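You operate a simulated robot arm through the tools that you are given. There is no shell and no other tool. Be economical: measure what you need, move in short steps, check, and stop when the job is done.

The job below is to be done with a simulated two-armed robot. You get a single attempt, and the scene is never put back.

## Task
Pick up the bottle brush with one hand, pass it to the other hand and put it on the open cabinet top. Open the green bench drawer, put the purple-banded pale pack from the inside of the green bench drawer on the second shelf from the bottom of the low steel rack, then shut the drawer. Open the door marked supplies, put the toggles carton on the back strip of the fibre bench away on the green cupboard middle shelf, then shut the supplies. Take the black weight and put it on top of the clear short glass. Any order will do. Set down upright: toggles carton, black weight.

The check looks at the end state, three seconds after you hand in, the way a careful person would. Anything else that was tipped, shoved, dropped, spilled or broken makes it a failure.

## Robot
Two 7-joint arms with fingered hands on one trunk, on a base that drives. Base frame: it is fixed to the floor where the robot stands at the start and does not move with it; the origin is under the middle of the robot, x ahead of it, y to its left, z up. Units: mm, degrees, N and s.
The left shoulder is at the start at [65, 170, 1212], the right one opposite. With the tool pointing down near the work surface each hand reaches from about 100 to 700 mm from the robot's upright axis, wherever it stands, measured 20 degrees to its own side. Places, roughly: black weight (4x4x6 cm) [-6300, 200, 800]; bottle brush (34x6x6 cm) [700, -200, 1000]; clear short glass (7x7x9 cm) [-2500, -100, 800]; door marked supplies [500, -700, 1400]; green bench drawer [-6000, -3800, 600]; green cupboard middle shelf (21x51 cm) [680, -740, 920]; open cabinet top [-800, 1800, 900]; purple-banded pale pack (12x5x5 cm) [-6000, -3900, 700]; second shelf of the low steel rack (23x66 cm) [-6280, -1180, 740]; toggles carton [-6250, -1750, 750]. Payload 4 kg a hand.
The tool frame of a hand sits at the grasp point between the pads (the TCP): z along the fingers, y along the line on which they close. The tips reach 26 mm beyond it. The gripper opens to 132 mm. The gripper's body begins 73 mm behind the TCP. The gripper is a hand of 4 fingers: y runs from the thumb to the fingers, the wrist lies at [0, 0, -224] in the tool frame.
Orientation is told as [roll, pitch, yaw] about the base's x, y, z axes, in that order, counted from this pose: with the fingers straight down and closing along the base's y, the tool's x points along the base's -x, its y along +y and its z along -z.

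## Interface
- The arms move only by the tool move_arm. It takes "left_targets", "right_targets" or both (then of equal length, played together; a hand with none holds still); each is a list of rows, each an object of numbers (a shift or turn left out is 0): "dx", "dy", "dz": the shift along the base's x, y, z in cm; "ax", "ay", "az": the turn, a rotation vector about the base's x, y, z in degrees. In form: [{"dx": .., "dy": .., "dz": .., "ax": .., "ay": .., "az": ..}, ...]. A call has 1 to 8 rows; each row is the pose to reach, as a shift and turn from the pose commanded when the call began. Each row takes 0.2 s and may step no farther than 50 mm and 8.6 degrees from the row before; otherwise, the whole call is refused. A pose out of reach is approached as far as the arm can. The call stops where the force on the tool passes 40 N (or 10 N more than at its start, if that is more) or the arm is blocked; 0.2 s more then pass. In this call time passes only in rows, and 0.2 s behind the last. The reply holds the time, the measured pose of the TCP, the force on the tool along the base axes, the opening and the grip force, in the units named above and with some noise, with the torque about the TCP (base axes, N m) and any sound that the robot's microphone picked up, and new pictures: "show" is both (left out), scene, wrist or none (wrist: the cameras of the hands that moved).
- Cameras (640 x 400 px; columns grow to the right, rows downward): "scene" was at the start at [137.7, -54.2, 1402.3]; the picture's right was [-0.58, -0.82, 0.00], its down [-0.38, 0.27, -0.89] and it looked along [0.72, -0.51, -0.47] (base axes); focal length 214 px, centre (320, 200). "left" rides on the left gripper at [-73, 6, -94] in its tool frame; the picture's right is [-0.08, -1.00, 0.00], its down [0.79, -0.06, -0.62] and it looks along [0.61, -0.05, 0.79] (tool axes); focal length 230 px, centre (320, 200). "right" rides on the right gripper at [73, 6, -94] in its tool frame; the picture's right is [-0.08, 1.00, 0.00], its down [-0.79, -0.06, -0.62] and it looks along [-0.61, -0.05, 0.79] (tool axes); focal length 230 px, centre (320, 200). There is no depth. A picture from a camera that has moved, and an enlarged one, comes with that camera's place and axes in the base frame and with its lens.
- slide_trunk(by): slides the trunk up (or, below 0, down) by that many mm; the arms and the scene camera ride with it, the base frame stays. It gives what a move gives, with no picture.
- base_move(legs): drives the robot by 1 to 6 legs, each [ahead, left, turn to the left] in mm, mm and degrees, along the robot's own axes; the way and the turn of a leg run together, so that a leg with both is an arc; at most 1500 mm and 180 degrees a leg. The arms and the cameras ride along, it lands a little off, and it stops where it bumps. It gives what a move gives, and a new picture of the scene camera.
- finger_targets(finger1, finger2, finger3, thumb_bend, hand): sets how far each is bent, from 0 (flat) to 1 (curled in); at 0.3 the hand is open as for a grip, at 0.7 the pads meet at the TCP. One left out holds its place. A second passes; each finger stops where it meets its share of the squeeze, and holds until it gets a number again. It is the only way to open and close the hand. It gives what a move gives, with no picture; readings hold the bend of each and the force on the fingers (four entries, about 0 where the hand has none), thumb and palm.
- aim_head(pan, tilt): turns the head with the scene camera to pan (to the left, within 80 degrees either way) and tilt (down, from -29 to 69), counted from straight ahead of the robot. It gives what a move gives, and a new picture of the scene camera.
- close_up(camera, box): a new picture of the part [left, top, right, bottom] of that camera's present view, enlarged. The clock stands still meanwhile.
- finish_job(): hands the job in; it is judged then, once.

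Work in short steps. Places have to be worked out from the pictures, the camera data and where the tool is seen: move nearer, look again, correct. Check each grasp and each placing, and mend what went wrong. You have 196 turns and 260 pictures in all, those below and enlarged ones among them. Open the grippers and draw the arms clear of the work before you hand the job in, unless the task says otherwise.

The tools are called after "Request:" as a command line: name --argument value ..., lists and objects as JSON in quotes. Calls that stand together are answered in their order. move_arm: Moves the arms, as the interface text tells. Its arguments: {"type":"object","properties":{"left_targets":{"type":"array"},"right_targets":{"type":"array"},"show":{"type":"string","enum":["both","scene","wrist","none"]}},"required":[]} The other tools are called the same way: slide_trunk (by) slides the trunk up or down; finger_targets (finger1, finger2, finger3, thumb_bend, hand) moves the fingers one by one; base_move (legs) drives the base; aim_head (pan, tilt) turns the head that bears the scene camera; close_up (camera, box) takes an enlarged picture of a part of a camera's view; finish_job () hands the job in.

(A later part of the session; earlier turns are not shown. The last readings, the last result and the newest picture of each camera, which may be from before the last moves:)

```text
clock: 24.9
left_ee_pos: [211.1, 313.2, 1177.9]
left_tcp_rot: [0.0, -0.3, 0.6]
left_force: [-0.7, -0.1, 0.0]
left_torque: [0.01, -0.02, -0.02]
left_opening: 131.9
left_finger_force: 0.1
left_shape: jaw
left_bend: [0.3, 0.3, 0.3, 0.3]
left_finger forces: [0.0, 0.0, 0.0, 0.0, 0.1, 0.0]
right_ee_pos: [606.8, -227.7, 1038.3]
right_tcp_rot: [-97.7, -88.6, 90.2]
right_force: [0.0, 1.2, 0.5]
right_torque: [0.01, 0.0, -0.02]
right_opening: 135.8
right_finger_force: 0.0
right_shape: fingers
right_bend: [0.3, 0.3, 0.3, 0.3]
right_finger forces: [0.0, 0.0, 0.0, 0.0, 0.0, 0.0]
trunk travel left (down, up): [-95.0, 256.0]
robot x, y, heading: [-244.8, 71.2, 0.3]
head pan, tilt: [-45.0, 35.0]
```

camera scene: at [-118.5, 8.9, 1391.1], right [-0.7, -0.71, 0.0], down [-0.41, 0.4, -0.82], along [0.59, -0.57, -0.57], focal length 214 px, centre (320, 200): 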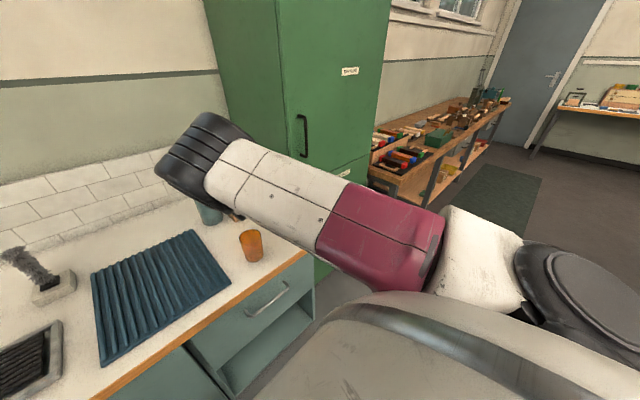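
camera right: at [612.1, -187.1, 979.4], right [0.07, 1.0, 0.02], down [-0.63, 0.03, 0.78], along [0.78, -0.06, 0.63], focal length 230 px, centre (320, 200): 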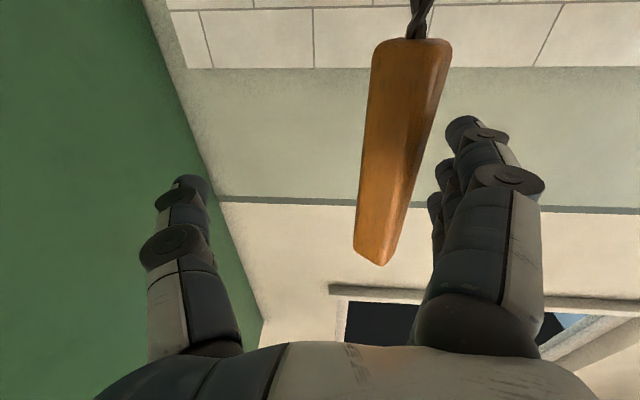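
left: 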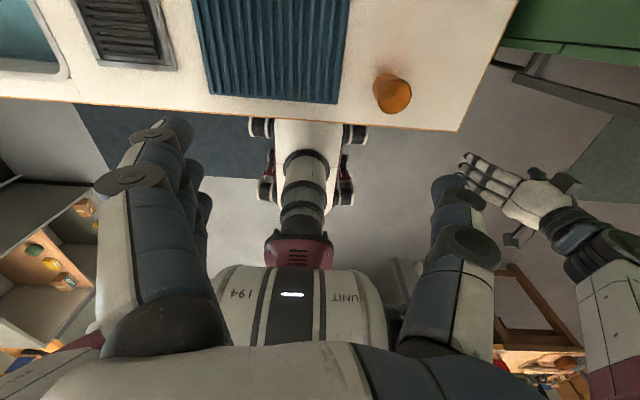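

Now the arm should lie flatter. The hand drifted to y -228; I bring it back to y≈-161 in front of the handle and look.

Request:
move_arm --right_targets '[{"dy": 3.5, "az": 3, "dz": 0.5}, {"dy": 6.7, "az": 6, "dz": 1}]' --show "wrist"

Request:
aim_head --pan -20 --tilt 25

```text
clock: 25.8
left_ee_pos: [212.2, 312.8, 1177.2]
left_tcp_rot: [0.0, 0.0, 0.6]
left_force: [0.3, -0.2, -0.3]
left_torque: [0.02, 0.0, 0.0]
left_opening: 131.8
left_finger_force: 0.0
left_shape: jaw
left_bend: [0.3, 0.3, 0.3, 0.3]
left_finger forces: [0.0, 0.1, 0.0, 0.0, 0.1, 0.2]
right_ee_pos: [609.7, -168.2, 1049.4]
right_tcp_rot: [-107.8, -89.3, 105.9]
right_force: [0.1, -0.7, -0.9]
right_torque: [0.02, 0.02, 0.01]
right_opening: 135.9
right_finger_force: 0.1
right_shape: fingers
right_bend: [0.3, 0.3, 0.3, 0.3]
right_finger forces: [0.1, 0.0, 0.0, 0.0, 0.1, 0.0]
trunk travel left (down, up): [-95.0, 256.0]
robot x, y, heading: [-245.4, 73.6, 0.6]
head pan, tilt: [-45.0, 35.0]
stopped in row 2 (right hand): the arm was blocked; the commanded pose is now the measured one
camera right: at [516.2, -161.1, 975.3], right [0.03, 1.0, 0.07], down [-0.62, -0.03, 0.78], along [0.78, -0.06, 0.62], focal length 230 px, centre (320, 200)
```

right: 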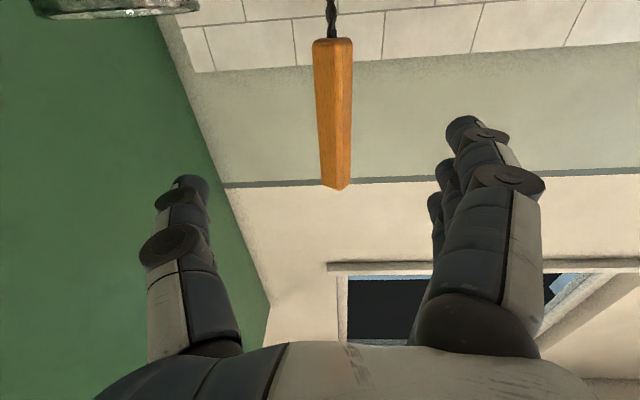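

```text
clock: 26.6
left_ee_pos: [213.0, 313.1, 1176.1]
left_tcp_rot: [0.0, -0.1, 0.7]
left_force: [0.5, 0.0, 1.2]
left_torque: [0.02, 0.0, 0.04]
left_opening: 131.8
left_finger_force: 0.1
left_shape: jaw
left_bend: [0.3, 0.3, 0.3, 0.3]
left_finger forces: [0.0, 0.1, 0.1, 0.0, 0.1, 0.0]
right_ee_pos: [610.2, -167.1, 1049.1]
right_tcp_rot: [-106.9, -89.1, 105.2]
right_force: [0.0, -1.0, -0.1]
right_torque: [0.02, 0.0, 0.02]
right_opening: 135.8
right_finger_force: 0.0
right_shape: fingers
right_bend: [0.3, 0.3, 0.3, 0.3]
right_finger forces: [0.1, 0.0, 0.1, 0.1, 0.0, 0.0]
trunk travel left (down, up): [-95.0, 256.0]
robot x, y, heading: [-245.2, 77.0, 0.7]
head pan, tilt: [-20.0, 25.0]
camera scene: at [18.0, 40.8, 1267.0], right [-0.33, -0.94, 0.0], down [-0.4, 0.14, -0.91], along [0.85, -0.3, -0.42], focal length 214 px, centre (320, 200)
```

scene: 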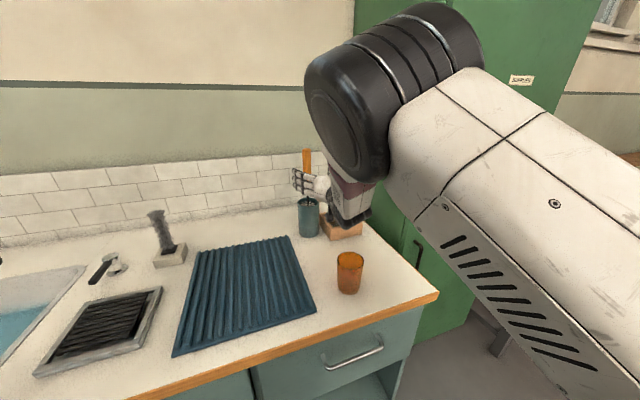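

The elbow is high and the wrist bent ~60°, probably its limit; reaching further forward straightens it. I advance to x≈690 at y≈-162 and look again.

Request:
move_arm --right_targets '[{"dx": 3, "dy": 0.3}, {"dx": 6, "dy": 0.5}, {"dx": 8.3, "dy": 0.5}]' --show "wrist"

```text
clock: 27.4
left_ee_pos: [213.7, 313.6, 1175.3]
left_tcp_rot: [0.0, 0.0, 0.6]
left_force: [0.1, -0.2, -0.2]
left_torque: [-0.02, 0.03, 0.0]
left_opening: 131.8
left_finger_force: 0.0
left_shape: jaw
left_bend: [0.3, 0.3, 0.3, 0.3]
left_finger forces: [0.0, 0.0, 0.0, 0.1, 0.1, 0.0]
right_ee_pos: [693.1, -157.1, 1049.9]
right_tcp_rot: [-95.3, -88.8, 94.1]
right_force: [-0.2, -0.2, -0.5]
right_torque: [0.03, 0.03, 0.01]
right_opening: 136.0
right_finger_force: 0.0
right_shape: fingers
right_bend: [0.3, 0.3, 0.3, 0.3]
right_finger forces: [0.1, 0.0, 0.1, 0.1, 0.1, 0.0]
trunk travel left (down, up): [-95.0, 256.0]
robot x, y, heading: [-243.6, 72.2, 0.4]
head pan, tilt: [-20.0, 25.0]
camera right: at [599.6, -152.3, 975.0], right [0.02, 1.0, 0.06], down [-0.62, -0.03, 0.78], along [0.79, -0.05, 0.62], focal length 230 px, centre (320, 200)
```

right: 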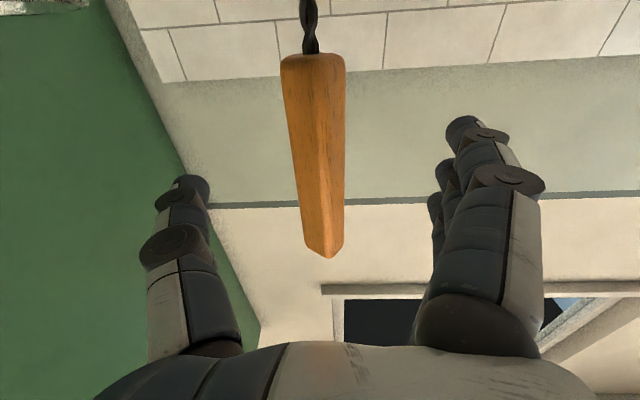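

Reached. Triangulating gives the handle at x≈709, y≈-159. I move 15 mm further and close.

Request:
move_arm --right_targets '[{"dx": 1.5, "dy": -0.3}]' --show "none"

Request:
finger_targets --hand "right" --finger1 0.8 --finger2 0.8 --finger3 0.8 --thumb_bend 0.8

Request:
move_arm --right_targets '[{"dz": 1}, {"dz": 2}, {"dz": 3.5}, {"dz": 5}]'

```text
clock: 27.8
left_ee_pos: [214.4, 312.7, 1175.5]
left_tcp_rot: [0.0, -0.1, 0.5]
left_force: [0.6, -1.0, 0.2]
left_torque: [-0.01, 0.01, 0.03]
left_opening: 131.7
left_finger_force: 0.0
left_shape: jaw
left_bend: [0.3, 0.3, 0.3, 0.3]
left_finger forces: [0.1, 0.1, 0.0, 0.0, 0.0, 0.0]
right_ee_pos: [710.0, -160.7, 1048.7]
right_tcp_rot: [-96.5, -88.9, 95.1]
right_force: [0.3, -0.6, 0.1]
right_torque: [0.03, -0.01, 0.0]
right_opening: 136.1
right_finger_force: 0.1
right_shape: fingers
right_bend: [0.3, 0.3, 0.3, 0.3]
right_finger forces: [0.0, 0.0, 0.0, 0.0, 0.1, 0.1]
trunk travel left (down, up): [-95.0, 256.0]
robot x, y, heading: [-243.7, 73.1, 0.6]
head pan, tilt: [-20.0, 25.0]
```

```text
clock: 28.8
left_ee_pos: [213.9, 313.3, 1176.0]
left_tcp_rot: [-0.1, 0.0, 0.6]
left_force: [-0.5, 0.0, -0.4]
left_torque: [-0.01, 0.03, -0.01]
left_opening: 131.7
left_finger_force: 0.1
left_shape: jaw
left_bend: [0.3, 0.3, 0.3, 0.3]
left_finger forces: [0.0, 0.1, 0.1, 0.1, 0.0, 0.1]
right_ee_pos: [709.5, -162.1, 1050.9]
right_tcp_rot: [-106.5, -89.0, 105.0]
right_force: [12.0, -5.1, 4.2]
right_torque: [0.03, -0.03, 0.18]
right_opening: 15.6
right_finger_force: 22.8
right_shape: fingers
right_bend: [0.72, 0.73, 0.74, 0.71]
right_finger forces: [7.8, 7.3, 7.7, 0.1, 23.3, 0.0]
trunk travel left (down, up): [-95.0, 256.0]
robot x, y, heading: [-245.0, 65.8, 0.5]
head pan, tilt: [-20.0, 25.0]
```

```text
clock: 29.8
left_ee_pos: [212.5, 312.5, 1175.6]
left_tcp_rot: [-0.1, 0.0, 0.6]
left_force: [0.4, 0.9, -0.5]
left_torque: [0.0, 0.02, -0.01]
left_opening: 131.9
left_finger_force: 0.1
left_shape: jaw
left_bend: [0.3, 0.3, 0.3, 0.3]
left_finger forces: [0.0, 0.0, 0.0, 0.0, 0.0, 0.1]
right_ee_pos: [708.5, -162.1, 1101.6]
right_tcp_rot: [-104.7, -89.0, 103.3]
right_force: [-0.5, 0.3, -0.1]
right_torque: [-0.03, 0.05, 0.0]
right_opening: 14.4
right_finger_force: 22.8
right_shape: fingers
right_bend: [0.73, 0.73, 0.74, 0.74]
right_finger forces: [7.6, 7.3, 7.7, 0.0, 21.3, 0.1]
trunk travel left (down, up): [-95.0, 256.0]
robot x, y, heading: [-244.1, 67.6, 0.5]
head pan, tilt: [-20.0, 25.0]
camera scene: at [17.6, 41.1, 1267.3], right [-0.33, -0.94, 0.0], down [-0.4, 0.14, -0.91], along [0.85, -0.3, -0.42], focal length 214 px, centre (320, 200)
camera right: at [614.0, -156.0, 1027.3], right [0.02, 1.0, 0.06], down [-0.62, -0.03, 0.78], along [0.78, -0.06, 0.62], focal length 230 px, centre (320, 200)
```

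scene: 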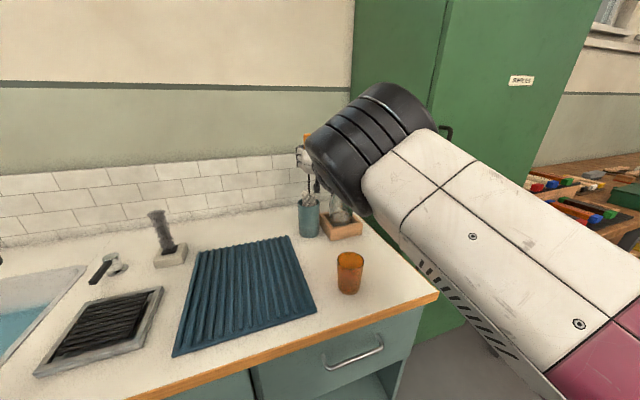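
right: 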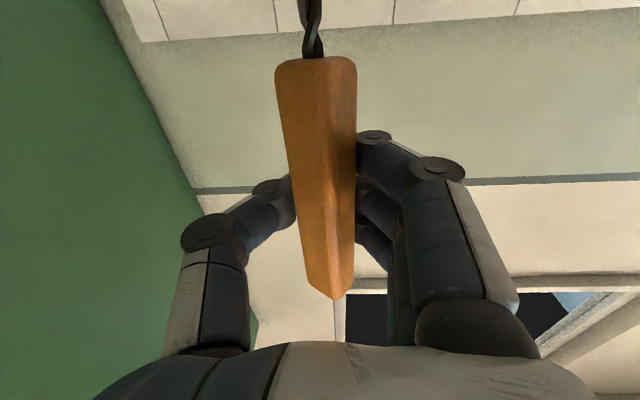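

It is held and rising cleanly. I raise the trunk 150 mm to pull the bristles out of the cup.

Request:
slide_trunk --by 150

Request:
aim_head --pan -20 --tilt 30

```text
clock: 31.6
left_ee_pos: [214.1, 313.2, 1324.3]
left_tcp_rot: [-0.1, 0.0, 0.6]
left_force: [0.3, 0.4, 0.1]
left_torque: [0.05, -0.01, 0.01]
left_opening: 131.9
left_finger_force: 0.0
left_shape: jaw
left_bend: [0.3, 0.3, 0.3, 0.3]
left_finger forces: [0.1, 0.0, 0.0, 0.1, 0.0, 0.0]
right_ee_pos: [704.3, -162.3, 1262.2]
right_tcp_rot: [-135.6, -88.7, 134.2]
right_force: [0.2, -0.4, -1.3]
right_torque: [0.01, 0.01, 0.0]
right_opening: 14.3
right_finger_force: 21.3
right_shape: fingers
right_bend: [0.73, 0.73, 0.74, 0.74]
right_finger forces: [7.2, 7.1, 7.3, 0.0, 20.7, 0.1]
trunk travel left (down, up): [-245.0, 106.0]
robot x, y, heading: [-245.1, 68.8, 0.8]
head pan, tilt: [-20.0, 25.0]
```

```text
clock: 32.2
left_ee_pos: [212.5, 313.3, 1325.4]
left_tcp_rot: [0.0, -0.1, 0.6]
left_force: [-0.5, 1.0, -0.4]
left_torque: [-0.01, -0.02, 0.01]
left_opening: 131.6
left_finger_force: 0.0
left_shape: jaw
left_bend: [0.3, 0.3, 0.3, 0.3]
left_finger forces: [0.0, 0.0, 0.0, 0.1, 0.0, 0.0]
right_ee_pos: [704.2, -161.1, 1263.2]
right_tcp_rot: [-139.2, -88.3, 137.8]
right_force: [0.0, 1.0, -0.3]
right_torque: [-0.01, -0.02, -0.02]
right_opening: 14.0
right_finger_force: 21.4
right_shape: fingers
right_bend: [0.73, 0.73, 0.74, 0.74]
right_finger forces: [7.2, 7.0, 7.4, 0.1, 20.6, 0.0]
trunk travel left (down, up): [-245.0, 106.0]
robot x, y, heading: [-244.1, 72.4, 0.9]
head pan, tilt: [-20.0, 30.0]
camera scene: at [-103.5, 40.3, 1419.2], right [-0.33, -0.94, 0.0], down [-0.47, 0.17, -0.87], along [0.82, -0.29, -0.5], focal length 214 px, centre (320, 200)
```

scene: 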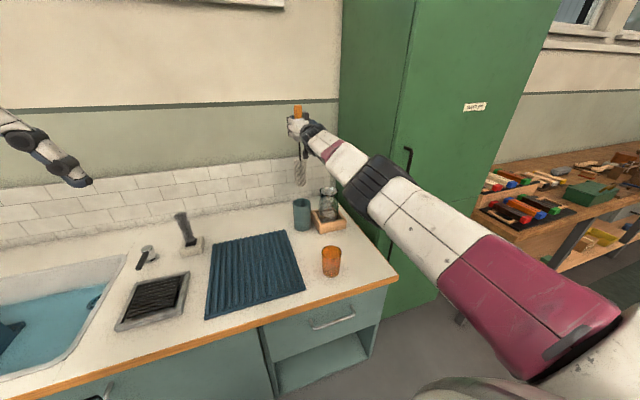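

The brush is out. I drive back from the counter to make room for the handover.

Request:
base_move --legs '[[-600, 0, 0]]'

Request:
move_arm --left_targets '[{"dx": 3, "dy": -1, "dz": -3, "ay": -8}, {"dx": 6, "dy": -2, "dz": -6, "ay": -16}, {"dx": 9, "dy": -3, "dz": -9, "ay": -24}, {"dx": 12, "dy": -4, "dz": -12, "ay": -32}, {"dx": 15, "dy": -5, "dz": -15, "ay": -40}, {"dx": 18, "dy": -6, "dz": -18, "ay": -48}, {"dx": 21, "dy": -7, "dz": -21, "ay": -56}, {"dx": 24, "dy": -8, "dz": -24, "ay": -64}]' --right_targets '[{"dx": -1, "dy": 1}, {"dx": -2, "dy": 2}, {"dx": -3, "dy": 3}, {"dx": -4, "dy": 4}, {"dx": -5, "dy": 5}, {"dx": -6, "dy": 6}, {"dx": -7, "dy": 7}, {"dx": -8, "dy": 8}]' --show "scene"

```text
clock: 35.5
left_ee_pos: [-356.1, 308.1, 1326.7]
left_tcp_rot: [-0.1, 0.0, 0.7]
left_force: [-0.4, -0.2, -0.6]
left_torque: [0.02, -0.01, 0.0]
left_opening: 131.8
left_finger_force: 0.0
left_shape: jaw
left_bend: [0.3, 0.3, 0.3, 0.3]
left_finger forces: [0.0, 0.1, 0.1, 0.1, 0.0, 0.1]
right_ee_pos: [136.1, -166.6, 1263.3]
right_tcp_rot: [-139.5, -88.5, 138.1]
right_force: [0.2, -0.3, -0.8]
right_torque: [-0.01, -0.04, 0.01]
right_opening: 14.3
right_finger_force: 21.1
right_shape: fingers
right_bend: [0.73, 0.74, 0.74, 0.74]
right_finger forces: [7.2, 7.3, 7.5, 0.0, 20.6, 0.1]
trunk travel left (down, up): [-245.0, 106.0]
robot x, y, heading: [-813.6, 63.6, 0.4]
head pan, tilt: [-20.0, 30.0]
camera scene: at [-672.6, 34.6, 1419.2], right [-0.33, -0.94, 0.0], down [-0.47, 0.17, -0.87], along [0.82, -0.29, -0.5], focal length 214 px, centre (320, 200)
```

scene: 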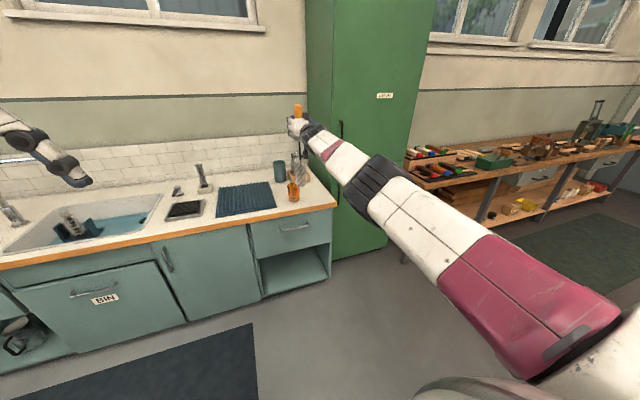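

```text
clock: 37.5
left_ee_pos: [-115.4, 229.0, 1087.1]
left_tcp_rot: [-1.5, -64.1, 1.6]
left_force: [-1.1, 0.2, -1.3]
left_torque: [-0.01, 0.0, -0.02]
left_opening: 131.7
left_finger_force: 0.1
left_shape: jaw
left_bend: [0.3, 0.3, 0.3, 0.3]
left_finger forces: [0.0, 0.1, 0.0, 0.0, 0.0, 0.0]
right_ee_pos: [58.8, -147.6, 1259.1]
right_tcp_rot: [114.7, -88.9, -120.3]
right_force: [-0.4, -0.3, -0.7]
right_torque: [-0.04, -0.08, -0.03]
right_opening: 14.0
right_finger_force: 21.2
right_shape: fingers
right_bend: [0.73, 0.74, 0.74, 0.74]
right_finger forces: [6.9, 7.0, 7.2, 0.0, 20.1, 0.1]
trunk travel left (down, up): [-245.0, 106.0]
robot x, y, heading: [-817.1, 68.3, 0.8]
head pan, tilt: [-20.0, 30.0]
stopped in row 8 (right hand): the arm was blocked; the commanded pose is now the measured one
camera scene: at [-672.8, 34.2, 1419.3], right [-0.33, -0.94, 0.0], down [-0.47, 0.17, -0.87], along [0.82, -0.29, -0.5], focal length 214 px, centre (320, 200)
```

scene: 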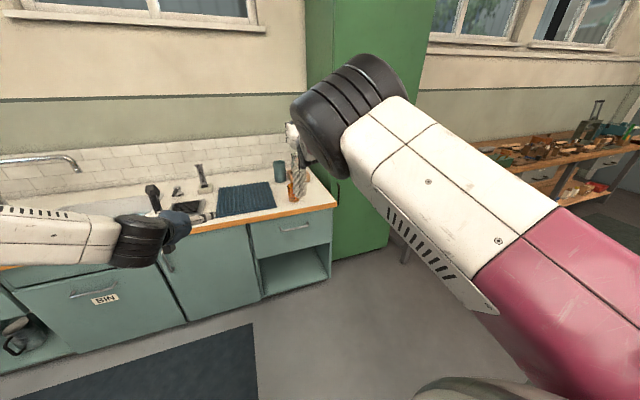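

Right hand holds the brush at [59,-148,1259]; bristles should be centred near z≈1050. I check by zooming.

Request:
close_up --camera "scene" --box '[220, 80, 380, 230]'

Request:
move_arm --left_targets '[{"dx": 0.5, "dz": -1, "ay": -6.5}, {"dx": 1, "dz": -2, "ay": -13}, {"dx": 1.5, "dz": -3, "ay": -19.5}, {"dx": 2, "dz": -4, "ay": -26}]' --show "wrist"

```text
2.67 times, centred on (300, 155) of scene
camera zoom: at [-672.8, 34.2, 1419.3], right [-0.33, -0.94, 0.0], down [-0.47, 0.17, -0.87], along [0.82, -0.29, -0.5], focal length 572 px, centre (373, 320)
```

zoom: 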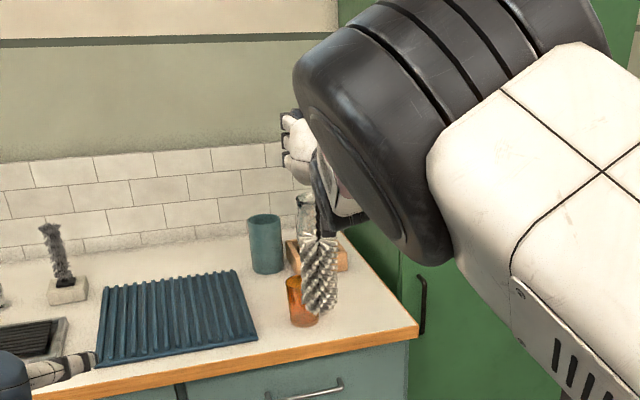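

```text
clock: 38.5
left_ee_pos: [-94.9, 230.7, 1044.5]
left_tcp_rot: [-103.4, -89.1, 103.3]
left_force: [-0.2, -0.2, 0.2]
left_torque: [-0.01, -0.01, -0.03]
left_opening: 131.8
left_finger_force: 0.0
left_shape: jaw
left_bend: [0.3, 0.3, 0.3, 0.3]
left_finger forces: [0.0, 0.0, 0.0, 0.1, 0.0, 0.0]
right_ee_pos: [59.1, -145.1, 1256.5]
right_tcp_rot: [110.9, -89.0, -116.4]
right_force: [0.3, 1.1, -0.8]
right_torque: [-0.01, -0.03, 0.02]
right_opening: 14.1
right_finger_force: 20.5
right_shape: fingers
right_bend: [0.73, 0.74, 0.74, 0.74]
right_finger forces: [7.0, 6.9, 7.2, 0.0, 20.0, 0.0]
trunk travel left (down, up): [-245.0, 106.0]
robot x, y, heading: [-814.2, 69.6, 0.8]
head pan, tilt: [-20.0, 30.0]
camera left: at [-190.5, 237.1, 1118.4], right [0.0, -1.0, 0.09], down [-0.61, -0.07, -0.79], along [0.79, -0.06, -0.61], focal length 230 px, centre (320, 200)
```

left: 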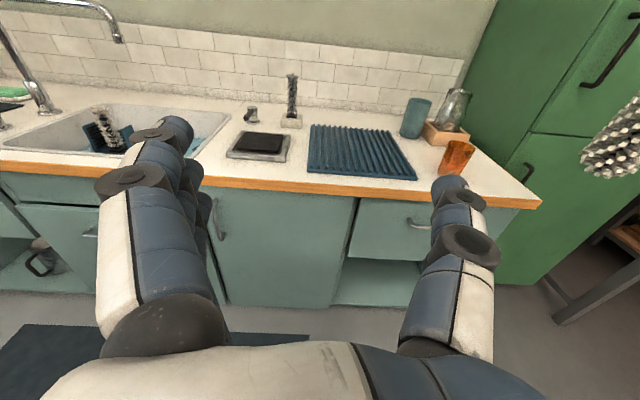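

Bristle centre ≈ [62,-142,1052]. I swing the left hand to yaw -40 and bring it to a standoff about 130 mm short of the bristles.

Request:
move_arm --left_targets '[{"dx": 0.8, "dy": -4.1, "az": -5.7}, {"dx": 1.6, "dy": -8.2, "az": -11.4}, {"dx": 2.4, "dy": -12.3, "az": -17.1}, {"dx": 3.2, "dy": -16.4, "az": -22.8}, {"dx": 4, "dy": -20.5, "az": -28.5}, {"dx": 4.8, "dy": -24.6, "az": -34.2}, {"dx": 5.7, "dy": -28.7, "dz": 0.5, "az": -40}]'

```text
clock: 40.1
left_ee_pos: [-36.1, -56.3, 1050.1]
left_tcp_rot: [-90.9, -89.3, 50.9]
left_force: [0.1, 0.1, 0.1]
left_torque: [0.01, 0.04, 0.0]
left_opening: 132.0
left_finger_force: 0.1
left_shape: jaw
left_bend: [0.3, 0.3, 0.3, 0.3]
left_finger forces: [0.1, 0.0, 0.1, 0.0, 0.0, 0.0]
right_ee_pos: [60.3, -146.1, 1257.2]
right_tcp_rot: [111.3, -89.0, -116.8]
right_force: [-0.9, -0.2, -0.5]
right_torque: [0.01, -0.01, 0.03]
right_opening: 13.7
right_finger_force: 19.8
right_shape: fingers
right_bend: [0.73, 0.74, 0.74, 0.74]
right_finger forces: [6.9, 6.9, 7.1, 0.1, 19.6, 0.1]
trunk travel left (down, up): [-245.0, 106.0]
robot x, y, heading: [-810.4, 67.8, 0.6]
head pan, tilt: [-20.0, 30.0]
camera scene: at [-671.9, 33.8, 1419.1], right [-0.33, -0.94, 0.0], down [-0.47, 0.17, -0.87], along [0.82, -0.29, -0.5], focal length 214 px, centre (320, 200)
camera left: at [-104.9, 7.6, 1124.2], right [-0.64, -0.76, 0.09], down [-0.52, 0.34, -0.78], along [0.57, -0.55, -0.61], focal length 230 px, centre (320, 200)
```

scene: 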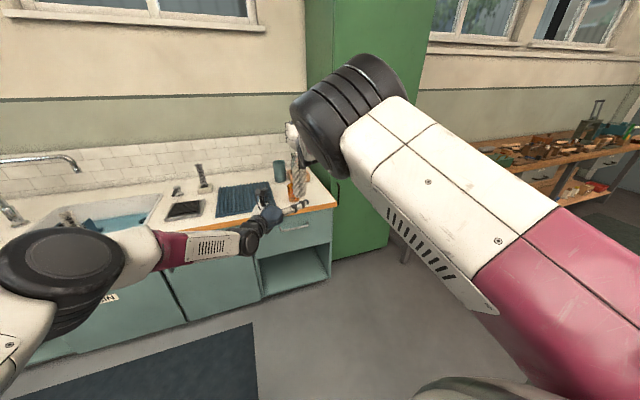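
left: 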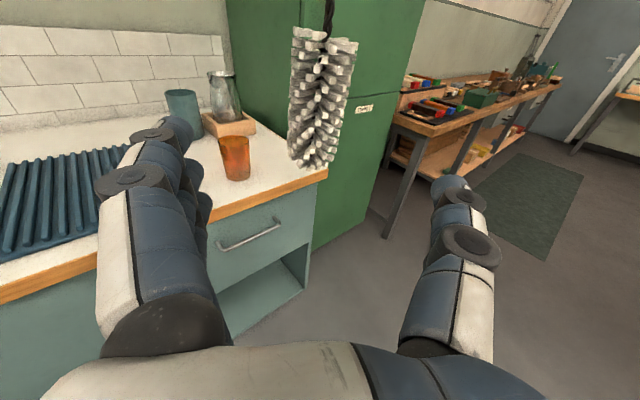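

The bristles are centred, z≈1000–1118. I advance 130 mm along the hand's axis at z≈1060 and close.

Request:
move_arm --left_targets '[{"dx": 3.3, "dy": -2.9, "dz": 0.5}, {"dx": 6.6, "dy": -5.8, "dz": 1}, {"dx": 9.8, "dy": -8.6, "dz": 1}]' --show "wrist"

Request:
finger_targets --hand "left" --finger1 0.75 --finger2 0.75 --finger3 0.75 --thumb_bend 0.75

Request:
close_up --camera "left" --box '[0, 0, 640, 400]'

```text
clock: 41.1
left_ee_pos: [30.9, -47.9, 1082.5]
left_tcp_rot: [170.5, -89.8, 154.1]
left_force: [0.2, -0.7, 0.0]
left_torque: [-0.01, -0.02, 0.01]
left_opening: 132.1
left_finger_force: 0.1
left_shape: jaw
left_bend: [0.3, 0.3, 0.3, 0.3]
left_finger forces: [0.1, 0.0, 0.0, 0.1, 0.0, 0.1]
left hand out of reach, approached as far as the arm can: row 2, 3
right_ee_pos: [59.8, -147.4, 1258.5]
right_tcp_rot: [111.6, -88.8, -117.3]
right_force: [0.1, -0.3, -0.6]
right_torque: [-0.01, 0.03, -0.04]
right_opening: 13.6
right_finger_force: 20.8
right_shape: fingers
right_bend: [0.73, 0.74, 0.74, 0.74]
right_finger forces: [6.9, 6.9, 7.1, 0.0, 19.7, 0.0]
trunk travel left (down, up): [-245.0, 106.0]
robot x, y, heading: [-812.2, 65.0, 0.9]
head pan, tilt: [-20.0, 30.0]
stopped in row 3 (left hand): the arm was blocked; the commanded pose is now the measured one
camera left: at [-43.7, 10.2, 1155.3], right [-0.58, -0.81, 0.08], down [-0.54, 0.31, -0.79], along [0.62, -0.5, -0.61], focal length 230 px, centre (320, 200)
```

left: 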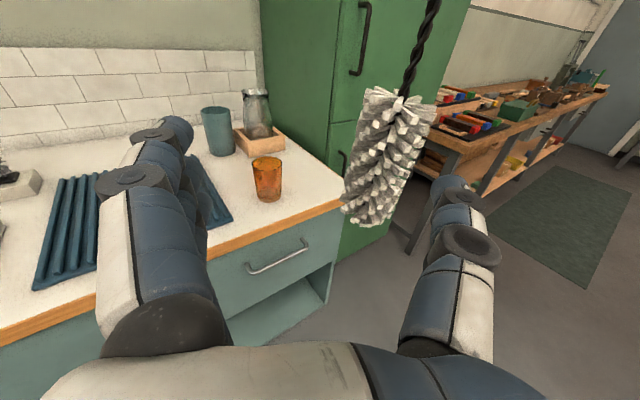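

```text
clock: 42.1
left_ee_pos: [30.6, -48.7, 1082.2]
left_tcp_rot: [171.5, -89.8, 153.1]
left_force: [-0.3, -0.3, -0.2]
left_torque: [0.01, 0.01, -0.02]
left_opening: 9.0
left_finger_force: 0.0
left_shape: fingers
left_bend: [0.75, 0.73, 0.75, 0.73]
left_finger forces: [0.0, 0.0, 0.1, 0.0, 0.1, 0.0]
right_ee_pos: [59.6, -147.9, 1257.6]
right_tcp_rot: [111.9, -89.0, -117.4]
right_force: [-0.4, 0.9, -0.4]
right_torque: [0.02, -0.02, -0.01]
right_opening: 13.9
right_finger_force: 20.5
right_shape: fingers
right_bend: [0.73, 0.74, 0.74, 0.74]
right_finger forces: [6.9, 6.9, 7.1, 0.1, 19.7, 0.0]
trunk travel left (down, up): [-245.0, 106.0]
robot x, y, heading: [-814.3, 62.1, 0.8]
head pan, tilt: [-20.0, 30.0]
```

```text
1.00 times, centred on (320, 200) of left (not enlarged: the box is as wide or as high as the picture)
camera zoom: at [-43.8, 9.5, 1155.2], right [-0.58, -0.81, 0.08], down [-0.54, 0.31, -0.79], along [0.62, -0.5, -0.61], focal length 230 px, centre (320, 200)
```

zoom: 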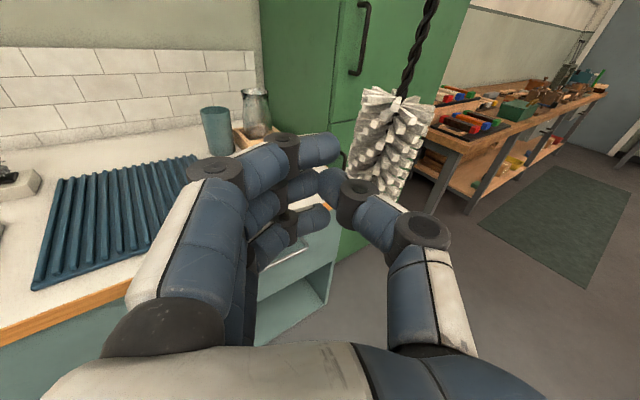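

The left hand fell short (out of reach), so I reopen it and instead bring the right hand with the brush nearer, yawing it leftwards.

Request:
finger_targets --hand "left" --finger1 0.3 --finger2 0.3 --finger3 0.3 --thumb_bend 0.3

Request:
move_arm --left_targets '[{"dx": -3, "dy": 2.5, "dz": -0.5}, {"dx": -6, "dy": 5, "dz": -1}, {"dx": -6, "dy": 5, "dz": -2}, {"dx": -6, "dy": 5, "dz": -3}]' --right_targets '[{"dx": -1.5, "dy": 1.5, "az": 7.5}, {"dx": -3, "dy": 3, "az": 15}, {"dx": -4.5, "dy": 4.5, "az": 22.5}, {"dx": -6, "dy": 6, "az": 30}]'

```text
clock: 43.1
left_ee_pos: [29.5, -48.6, 1082.3]
left_tcp_rot: [170.9, -89.9, 153.7]
left_force: [-0.8, 0.1, -0.7]
left_torque: [-0.05, -0.01, 0.0]
left_opening: 135.6
left_finger_force: 0.0
left_shape: fingers
left_bend: [0.3, 0.3, 0.3, 0.3]
left_finger forces: [0.0, 0.0, 0.0, 0.0, 0.0, 0.0]
right_ee_pos: [59.3, -146.4, 1258.0]
right_tcp_rot: [111.8, -88.8, -117.6]
right_force: [-0.4, 0.0, -0.5]
right_torque: [0.0, 0.0, 0.0]
right_opening: 14.0
right_finger_force: 20.3
right_shape: fingers
right_bend: [0.73, 0.74, 0.74, 0.74]
right_finger forces: [6.8, 6.9, 7.0, 0.0, 19.7, 0.1]
trunk travel left (down, up): [-245.0, 106.0]
robot x, y, heading: [-812.3, 63.0, 0.5]
head pan, tilt: [-20.0, 30.0]
```

```text
clock: 44.1
left_ee_pos: [-29.4, -4.1, 1052.8]
left_tcp_rot: [179.8, -89.8, 144.4]
left_force: [-0.2, 0.3, 0.2]
left_torque: [0.02, 0.0, -0.02]
left_opening: 136.2
left_finger_force: 0.1
left_shape: fingers
left_bend: [0.3, 0.3, 0.3, 0.3]
left_finger forces: [0.1, 0.1, 0.1, 0.1, 0.0, 0.0]
right_ee_pos: [-0.8, -85.5, 1256.6]
right_tcp_rot: [111.7, -88.9, -87.1]
right_force: [0.3, -0.6, -0.7]
right_torque: [-0.03, 0.01, 0.01]
right_opening: 13.5
right_finger_force: 19.0
right_shape: fingers
right_bend: [0.73, 0.74, 0.75, 0.74]
right_finger forces: [6.8, 6.5, 6.7, 0.1, 18.7, 0.0]
trunk travel left (down, up): [-245.0, 106.0]
robot x, y, heading: [-812.4, 66.4, 0.5]
head pan, tilt: [-20.0, 30.0]
camera scene: at [-672.2, 34.6, 1419.2], right [-0.33, -0.94, 0.0], down [-0.47, 0.17, -0.87], along [0.82, -0.29, -0.5], focal length 214 px, centre (320, 200)
camera right: at [-88.7, -118.7, 1183.0], right [-0.41, 0.91, 0.1], down [-0.53, -0.33, 0.78], along [0.74, 0.27, 0.62], focal length 230 px, centre (320, 200)
camera left: at [-102.6, 55.1, 1125.0], right [-0.58, -0.81, 0.08], down [-0.53, 0.31, -0.79], along [0.61, -0.5, -0.61], focal length 230 px, centre (320, 200)
```

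scene: 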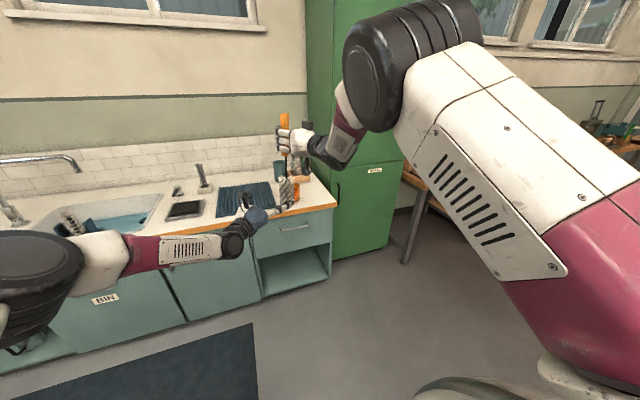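
right: 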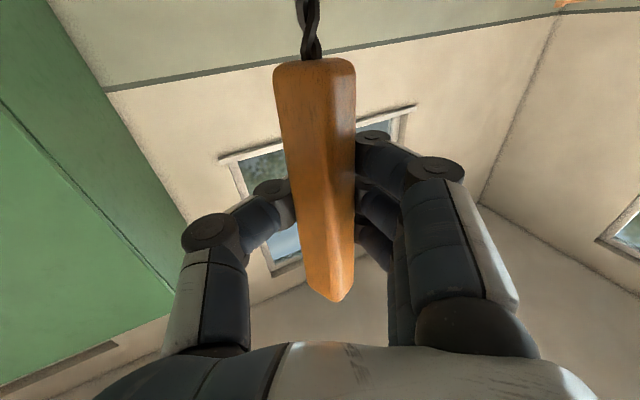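
left: 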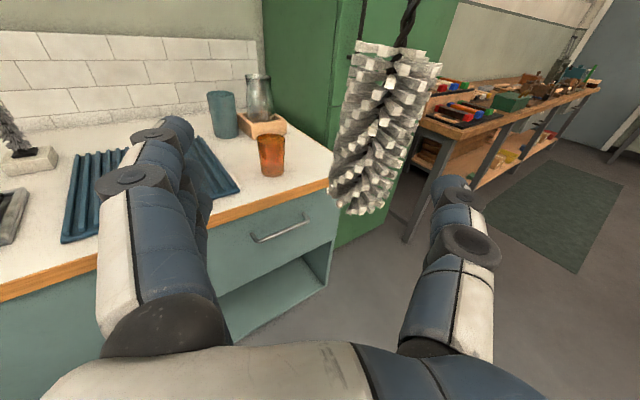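

This works: bristle centre ≈ [0,-85,1066], left TCP [-29,-4,1053]. I shift the left hand sideways to line up, then forward onto the bristles.

Request:
move_arm --left_targets '[{"dx": -2.7, "dy": -3.9, "dz": 0.5}, {"dx": 0.1, "dy": -6, "dz": 0.8}, {"dx": 2.9, "dy": -8.1, "dz": 1.0}]'

```text
clock: 44.9
left_ee_pos: [-3.8, -87.0, 1065.1]
left_tcp_rot: [-178.6, -89.8, 142.7]
left_force: [0.0, 0.0, 0.0]
left_torque: [-0.02, 0.03, 0.01]
left_opening: 136.1
left_finger_force: 0.0
left_shape: fingers
left_bend: [0.3, 0.3, 0.3, 0.3]
left_finger forces: [0.0, 0.0, 0.1, 0.1, 0.0, 0.0]
right_ee_pos: [-0.6, -86.9, 1257.8]
right_tcp_rot: [113.0, -88.8, -88.6]
right_force: [-0.9, -0.5, -0.7]
right_torque: [-0.01, -0.01, -0.01]
right_opening: 13.5
right_finger_force: 19.3
right_shape: fingers
right_bend: [0.73, 0.74, 0.75, 0.74]
right_finger forces: [6.7, 6.4, 6.7, 0.1, 18.6, 0.0]
trunk travel left (down, up): [-245.0, 106.0]
robot x, y, heading: [-814.7, 61.6, 0.4]
head pan, tilt: [-20.0, 30.0]
camera scene: at [-672.4, 33.1, 1419.1], right [-0.33, -0.94, 0.0], down [-0.47, 0.17, -0.87], along [0.82, -0.29, -0.5], focal length 214 px, centre (320, 200)
camera left: at [-77.4, -28.2, 1137.6], right [-0.58, -0.81, 0.08], down [-0.53, 0.31, -0.79], along [0.61, -0.5, -0.61], focal length 230 px, centre (320, 200)
```

scene: 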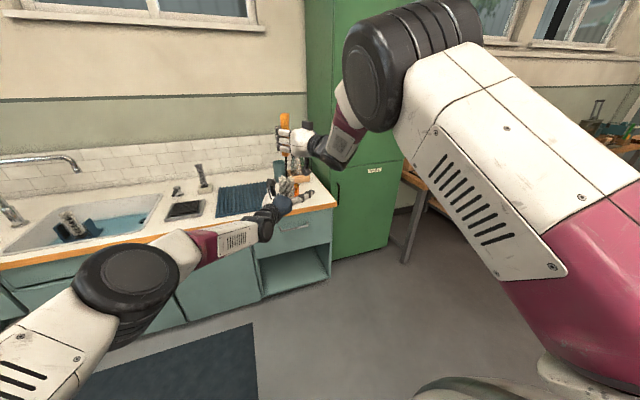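
left: 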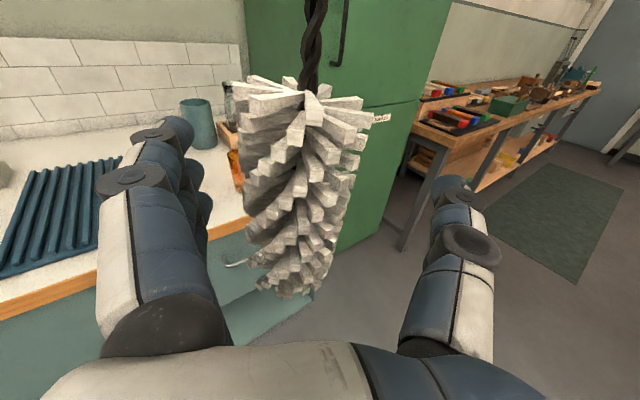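

The bristles lie between the fingers. Closing the left hand.

Request:
finger_targets --hand "left" --finger1 0.75 --finger2 0.75 --finger3 0.75 --thumb_bend 0.75

Request:
close_up --camera "left" --box '[0, 0, 640, 400]'

```text
clock: 45.9
left_ee_pos: [-3.3, -84.7, 1064.5]
left_tcp_rot: [-177.0, -89.8, 141.2]
left_force: [-1.0, -1.0, -1.3]
left_torque: [0.25, -0.07, 0.05]
left_opening: 38.1
left_finger_force: 23.5
left_shape: fingers
left_bend: [0.65, 0.65, 0.65, 0.65]
left_finger forces: [7.2, 7.8, 8.3, 0.1, 24.3, 0.1]
right_ee_pos: [0.6, -85.0, 1258.0]
right_tcp_rot: [114.4, -88.9, -89.8]
right_force: [0.3, 1.3, 0.6]
right_torque: [0.03, 0.05, -0.06]
right_opening: 8.3
right_finger_force: 1.5
right_shape: fingers
right_bend: [0.75, 0.73, 0.77, 0.76]
right_finger forces: [1.7, 0.0, 0.8, 0.0, 0.6, 0.1]
trunk travel left (down, up): [-245.0, 106.0]
robot x, y, heading: [-814.2, 63.4, 0.6]
head pan, tilt: [-20.0, 30.0]
```

```text
1.00 times, centred on (320, 200) of left (not enlarged: the box is as wide or as high as the picture)
camera zoom: at [-77.2, -26.3, 1137.2], right [-0.58, -0.81, 0.08], down [-0.53, 0.31, -0.79], along [0.61, -0.5, -0.61], focal length 230 px, centre (320, 200)
```

zoom: 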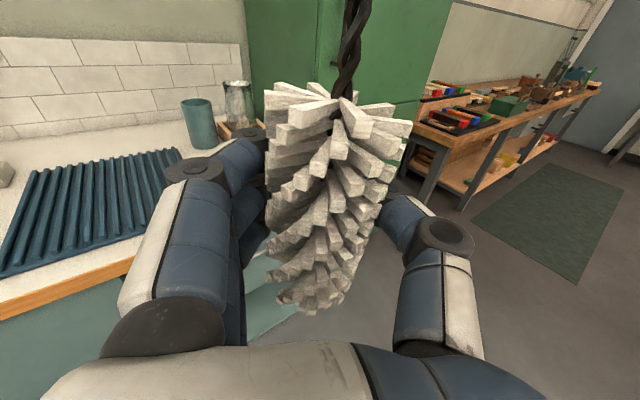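

Left holds with 24 N. I open the right hand and withdraw it along its axis.

Request:
finger_targets --hand "right" --finger1 0.3 --finger2 0.3 --finger3 0.3 --thumb_bend 0.3

Request:
move_arm --right_targets '[{"dx": -4, "dy": -2}, {"dx": -8, "dy": -4}, {"dx": -10, "dy": -7}, {"dx": -12, "dy": -11}]' --show "scene"

```text
clock: 46.9
left_ee_pos: [-3.0, -85.2, 1064.1]
left_tcp_rot: [-176.4, -89.7, 140.6]
left_force: [0.2, 0.5, -0.7]
left_torque: [-0.02, -0.01, 0.01]
left_opening: 38.0
left_finger_force: 24.0
left_shape: fingers
left_bend: [0.65, 0.65, 0.65, 0.65]
left_finger forces: [7.8, 8.1, 8.2, 0.1, 23.6, 0.0]
right_ee_pos: [-0.6, -85.7, 1257.3]
right_tcp_rot: [112.9, -88.9, -88.5]
right_force: [-0.3, 0.0, -0.6]
right_torque: [-0.02, 0.01, 0.01]
right_opening: 135.6
right_finger_force: 0.0
right_shape: fingers
right_bend: [0.3, 0.3, 0.3, 0.3]
right_finger forces: [0.0, 0.0, 0.1, 0.0, 0.0, 0.0]
trunk travel left (down, up): [-245.0, 106.0]
robot x, y, heading: [-811.2, 62.1, 0.3]
head pan, tilt: [-20.0, 30.0]
```

```text
clock: 47.9
left_ee_pos: [-4.1, -85.9, 1064.3]
left_tcp_rot: [173.4, -89.8, 150.9]
left_force: [0.2, -0.3, -0.3]
left_torque: [-0.01, -0.06, 0.02]
left_opening: 37.9
left_finger_force: 23.6
left_shape: fingers
left_bend: [0.65, 0.65, 0.65, 0.66]
left_finger forces: [7.8, 8.1, 8.2, 0.0, 23.6, 0.0]
right_ee_pos: [-122.9, -196.4, 1258.3]
right_tcp_rot: [115.3, -88.9, -90.8]
right_force: [-0.3, 0.5, 0.5]
right_torque: [-0.02, -0.02, 0.0]
right_opening: 136.2
right_finger_force: 0.2
right_shape: fingers
right_bend: [0.3, 0.3, 0.3, 0.3]
right_finger forces: [0.0, 0.0, 0.0, 0.1, 0.0, 0.0]
trunk travel left (down, up): [-245.0, 106.0]
robot x, y, heading: [-814.9, 65.2, 0.6]
head pan, tilt: [-20.0, 30.0]
camera scene: at [-672.7, 33.9, 1419.2], right [-0.33, -0.94, 0.0], down [-0.47, 0.17, -0.87], along [0.82, -0.29, -0.5], focal length 214 px, centre (320, 200)
```

scene: 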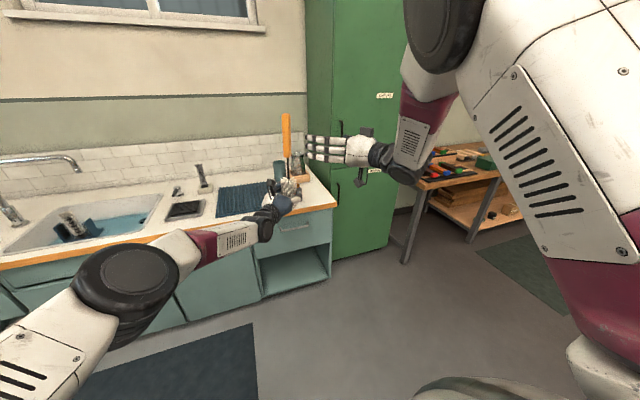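

Handover succeeded; the left hand holds the brush upright. I fold the right arm in and bring the left arm back toward the left front before driving.

Request:
move_arm --right_targets '[{"dx": -2, "dy": -1.5, "dz": -1, "ax": -3.4, "ay": 7.7}, {"dx": -4, "dy": -3, "dz": -2, "ax": -6.9, "ay": 15.5}, {"dx": -6, "dy": -4.5, "dz": -4, "ax": -10.4, "ay": 23.2}, {"dx": -8, "dy": -6, "dz": -6, "ax": -13.8, "ay": 31}, {"dx": -11, "dy": -7.5, "dz": -8, "ax": -17.3, "ay": 38.7}, {"dx": -14, "dy": -9, "dz": -10, "ax": -20.7, "ay": 46.5}, {"dx": -17, "dy": -10, "dz": -12, "ax": -24.2, "ay": 54.2}, {"dx": -20, "dy": -10, "dz": -14, "ax": -27.7, "ay": 62}]' --left_targets '[{"dx": -1, "dy": 3, "az": 4}, {"dx": -2, "dy": 6, "az": 8}, {"dx": -3, "dy": 9, "az": 12}, {"dx": -4, "dy": 12, "az": 16}, {"dx": -5, "dy": 15, "az": 20}, {"dx": -6, "dy": 18, "az": 24}, {"dx": -7, "dy": 21, "az": 30}, {"dx": -8, "dy": 24, "az": 36}]' --show "none"

Request:
base_move --legs '[[0, 0, 90]]'

```text
clock: 49.7
left_ee_pos: [-82.7, 156.2, 1063.3]
left_tcp_rot: [-170.0, -89.9, 170.1]
left_force: [-0.4, 0.0, -0.3]
left_torque: [0.01, 0.0, -0.01]
left_opening: 37.7
left_finger_force: 22.6
left_shape: fingers
left_bend: [0.65, 0.65, 0.65, 0.66]
left_finger forces: [7.5, 7.7, 7.8, 0.1, 22.9, 0.1]
right_ee_pos: [-323.3, -295.7, 1116.2]
right_tcp_rot: [0.6, -22.4, 23.0]
right_force: [-0.2, -0.3, -0.1]
right_torque: [-0.02, -0.02, -0.02]
right_opening: 135.7
right_finger_force: 0.1
right_shape: fingers
right_bend: [0.3, 0.3, 0.3, 0.3]
right_finger forces: [0.1, 0.0, 0.0, 0.0, 0.0, 0.0]
trunk travel left (down, up): [-245.0, 106.0]
robot x, y, heading: [-812.3, 65.5, 0.6]
head pan, tilt: [-20.0, 30.0]
```

```text
clock: 53.9
left_ee_pos: [-879.8, 797.7, 1064.1]
left_tcp_rot: [-174.4, -89.8, -97.2]
left_force: [0.4, -0.1, 0.8]
left_torque: [-0.02, 0.01, -0.03]
left_opening: 37.3
left_finger_force: 22.9
left_shape: fingers
left_bend: [0.65, 0.65, 0.65, 0.66]
left_finger forces: [7.3, 7.6, 7.5, 0.1, 22.6, 0.0]
right_ee_pos: [-435.5, 545.8, 1116.1]
right_tcp_rot: [0.8, -22.5, 111.3]
right_force: [-0.3, 0.0, -0.4]
right_torque: [-0.01, 0.03, -0.01]
right_opening: 135.6
right_finger_force: 0.1
right_shape: fingers
right_bend: [0.3, 0.3, 0.3, 0.3]
right_finger forces: [0.1, 0.0, 0.1, 0.0, 0.0, 0.0]
trunk travel left (down, up): [-245.0, 106.0]
robot x, y, heading: [-815.0, 63.6, 89.1]
head pan, tilt: [-20.0, 30.0]
camera scene: at [-777.3, 201.8, 1419.2], right [0.93, -0.36, 0.0], down [-0.18, -0.47, -0.87], along [0.31, 0.81, -0.5], focal length 214 px, centre (320, 200)
```

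scene: 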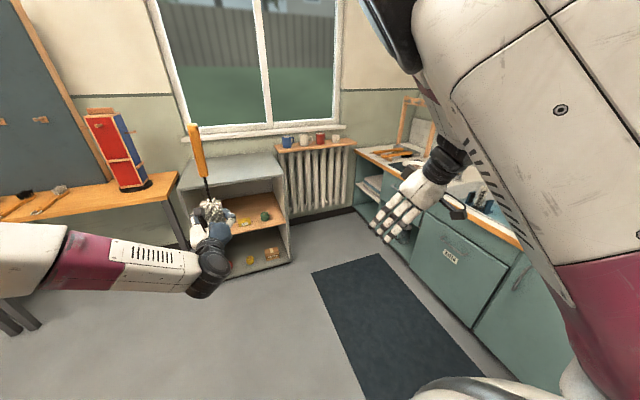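

The cabinet top spans about x -1110…-540, y 1400…1920. I drive ahead 780 mm so the left hand hovers over it, then look.

Request:
base_move --legs '[[780, 0, 1]]'

Request:
aim_head --pan 10 --tilt 40

```text
clock: 58.1
left_ee_pos: [-886.0, 1585.9, 1063.9]
left_tcp_rot: [-176.0, -89.8, -94.7]
left_force: [-0.5, 0.2, 0.0]
left_torque: [-0.01, 0.01, 0.02]
left_opening: 37.8
left_finger_force: 22.1
left_shape: fingers
left_bend: [0.65, 0.65, 0.65, 0.66]
left_finger forces: [7.4, 7.5, 7.7, 0.1, 22.6, 0.1]
right_ee_pos: [-435.5, 1338.8, 1115.3]
right_tcp_rot: [0.8, -22.6, 112.3]
right_force: [-0.4, -0.4, -0.3]
right_torque: [-0.04, 0.0, -0.02]
right_opening: 135.8
right_finger_force: 0.1
right_shape: fingers
right_bend: [0.3, 0.3, 0.3, 0.3]
right_finger forces: [0.0, 0.0, 0.0, 0.1, 0.0, 0.0]
trunk travel left (down, up): [-245.0, 106.0]
robot x, y, heading: [-804.9, 850.9, 90.2]
head pan, tilt: [-20.0, 30.0]
camera scene: at [-771.8, 990.8, 1419.1], right [0.94, -0.34, 0.0], down [-0.17, -0.47, -0.87], along [0.3, 0.81, -0.5], focal length 214 px, centre (320, 200)
```

scene: 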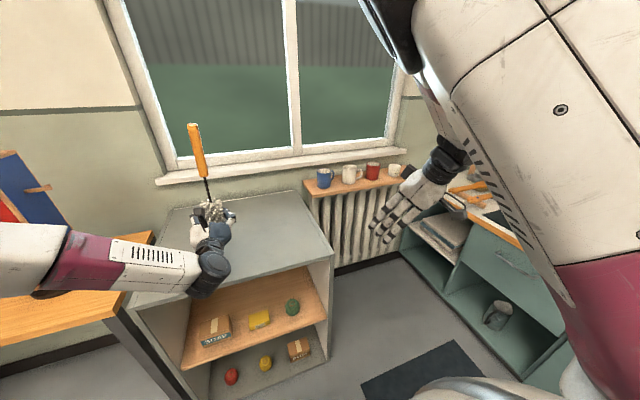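

```text
clock: 59.0
left_ee_pos: [-885.6, 1584.6, 1063.8]
left_tcp_rot: [-176.6, -89.8, -93.9]
left_force: [0.6, -0.2, -0.3]
left_torque: [0.01, -0.04, 0.01]
left_opening: 37.8
left_finger_force: 22.8
left_shape: fingers
left_bend: [0.65, 0.65, 0.65, 0.66]
left_finger forces: [7.4, 7.6, 7.6, 0.1, 22.6, 0.1]
right_ee_pos: [-436.8, 1339.5, 1115.5]
right_tcp_rot: [0.8, -22.5, 112.3]
right_force: [-0.9, -0.3, -0.5]
right_torque: [0.0, 0.03, -0.01]
right_opening: 136.2
right_finger_force: 0.1
right_shape: fingers
right_bend: [0.3, 0.3, 0.3, 0.3]
right_finger forces: [0.0, 0.0, 0.0, 0.0, 0.0, 0.1]
trunk travel left (down, up): [-245.0, 106.0]
robot x, y, heading: [-799.9, 851.8, 89.9]
head pan, tilt: [10.0, 40.0]
camera scene: at [-817.4, 989.3, 1403.8], right [0.99, 0.17, 0.0], down [0.11, -0.63, -0.77], along [-0.13, 0.75, -0.64], focal length 214 px, centre (320, 200)
```

scene: 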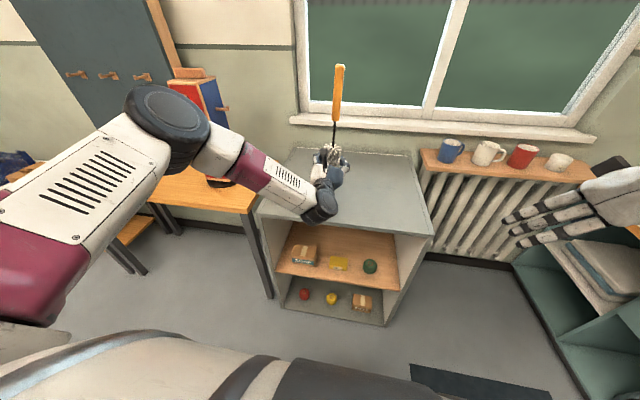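

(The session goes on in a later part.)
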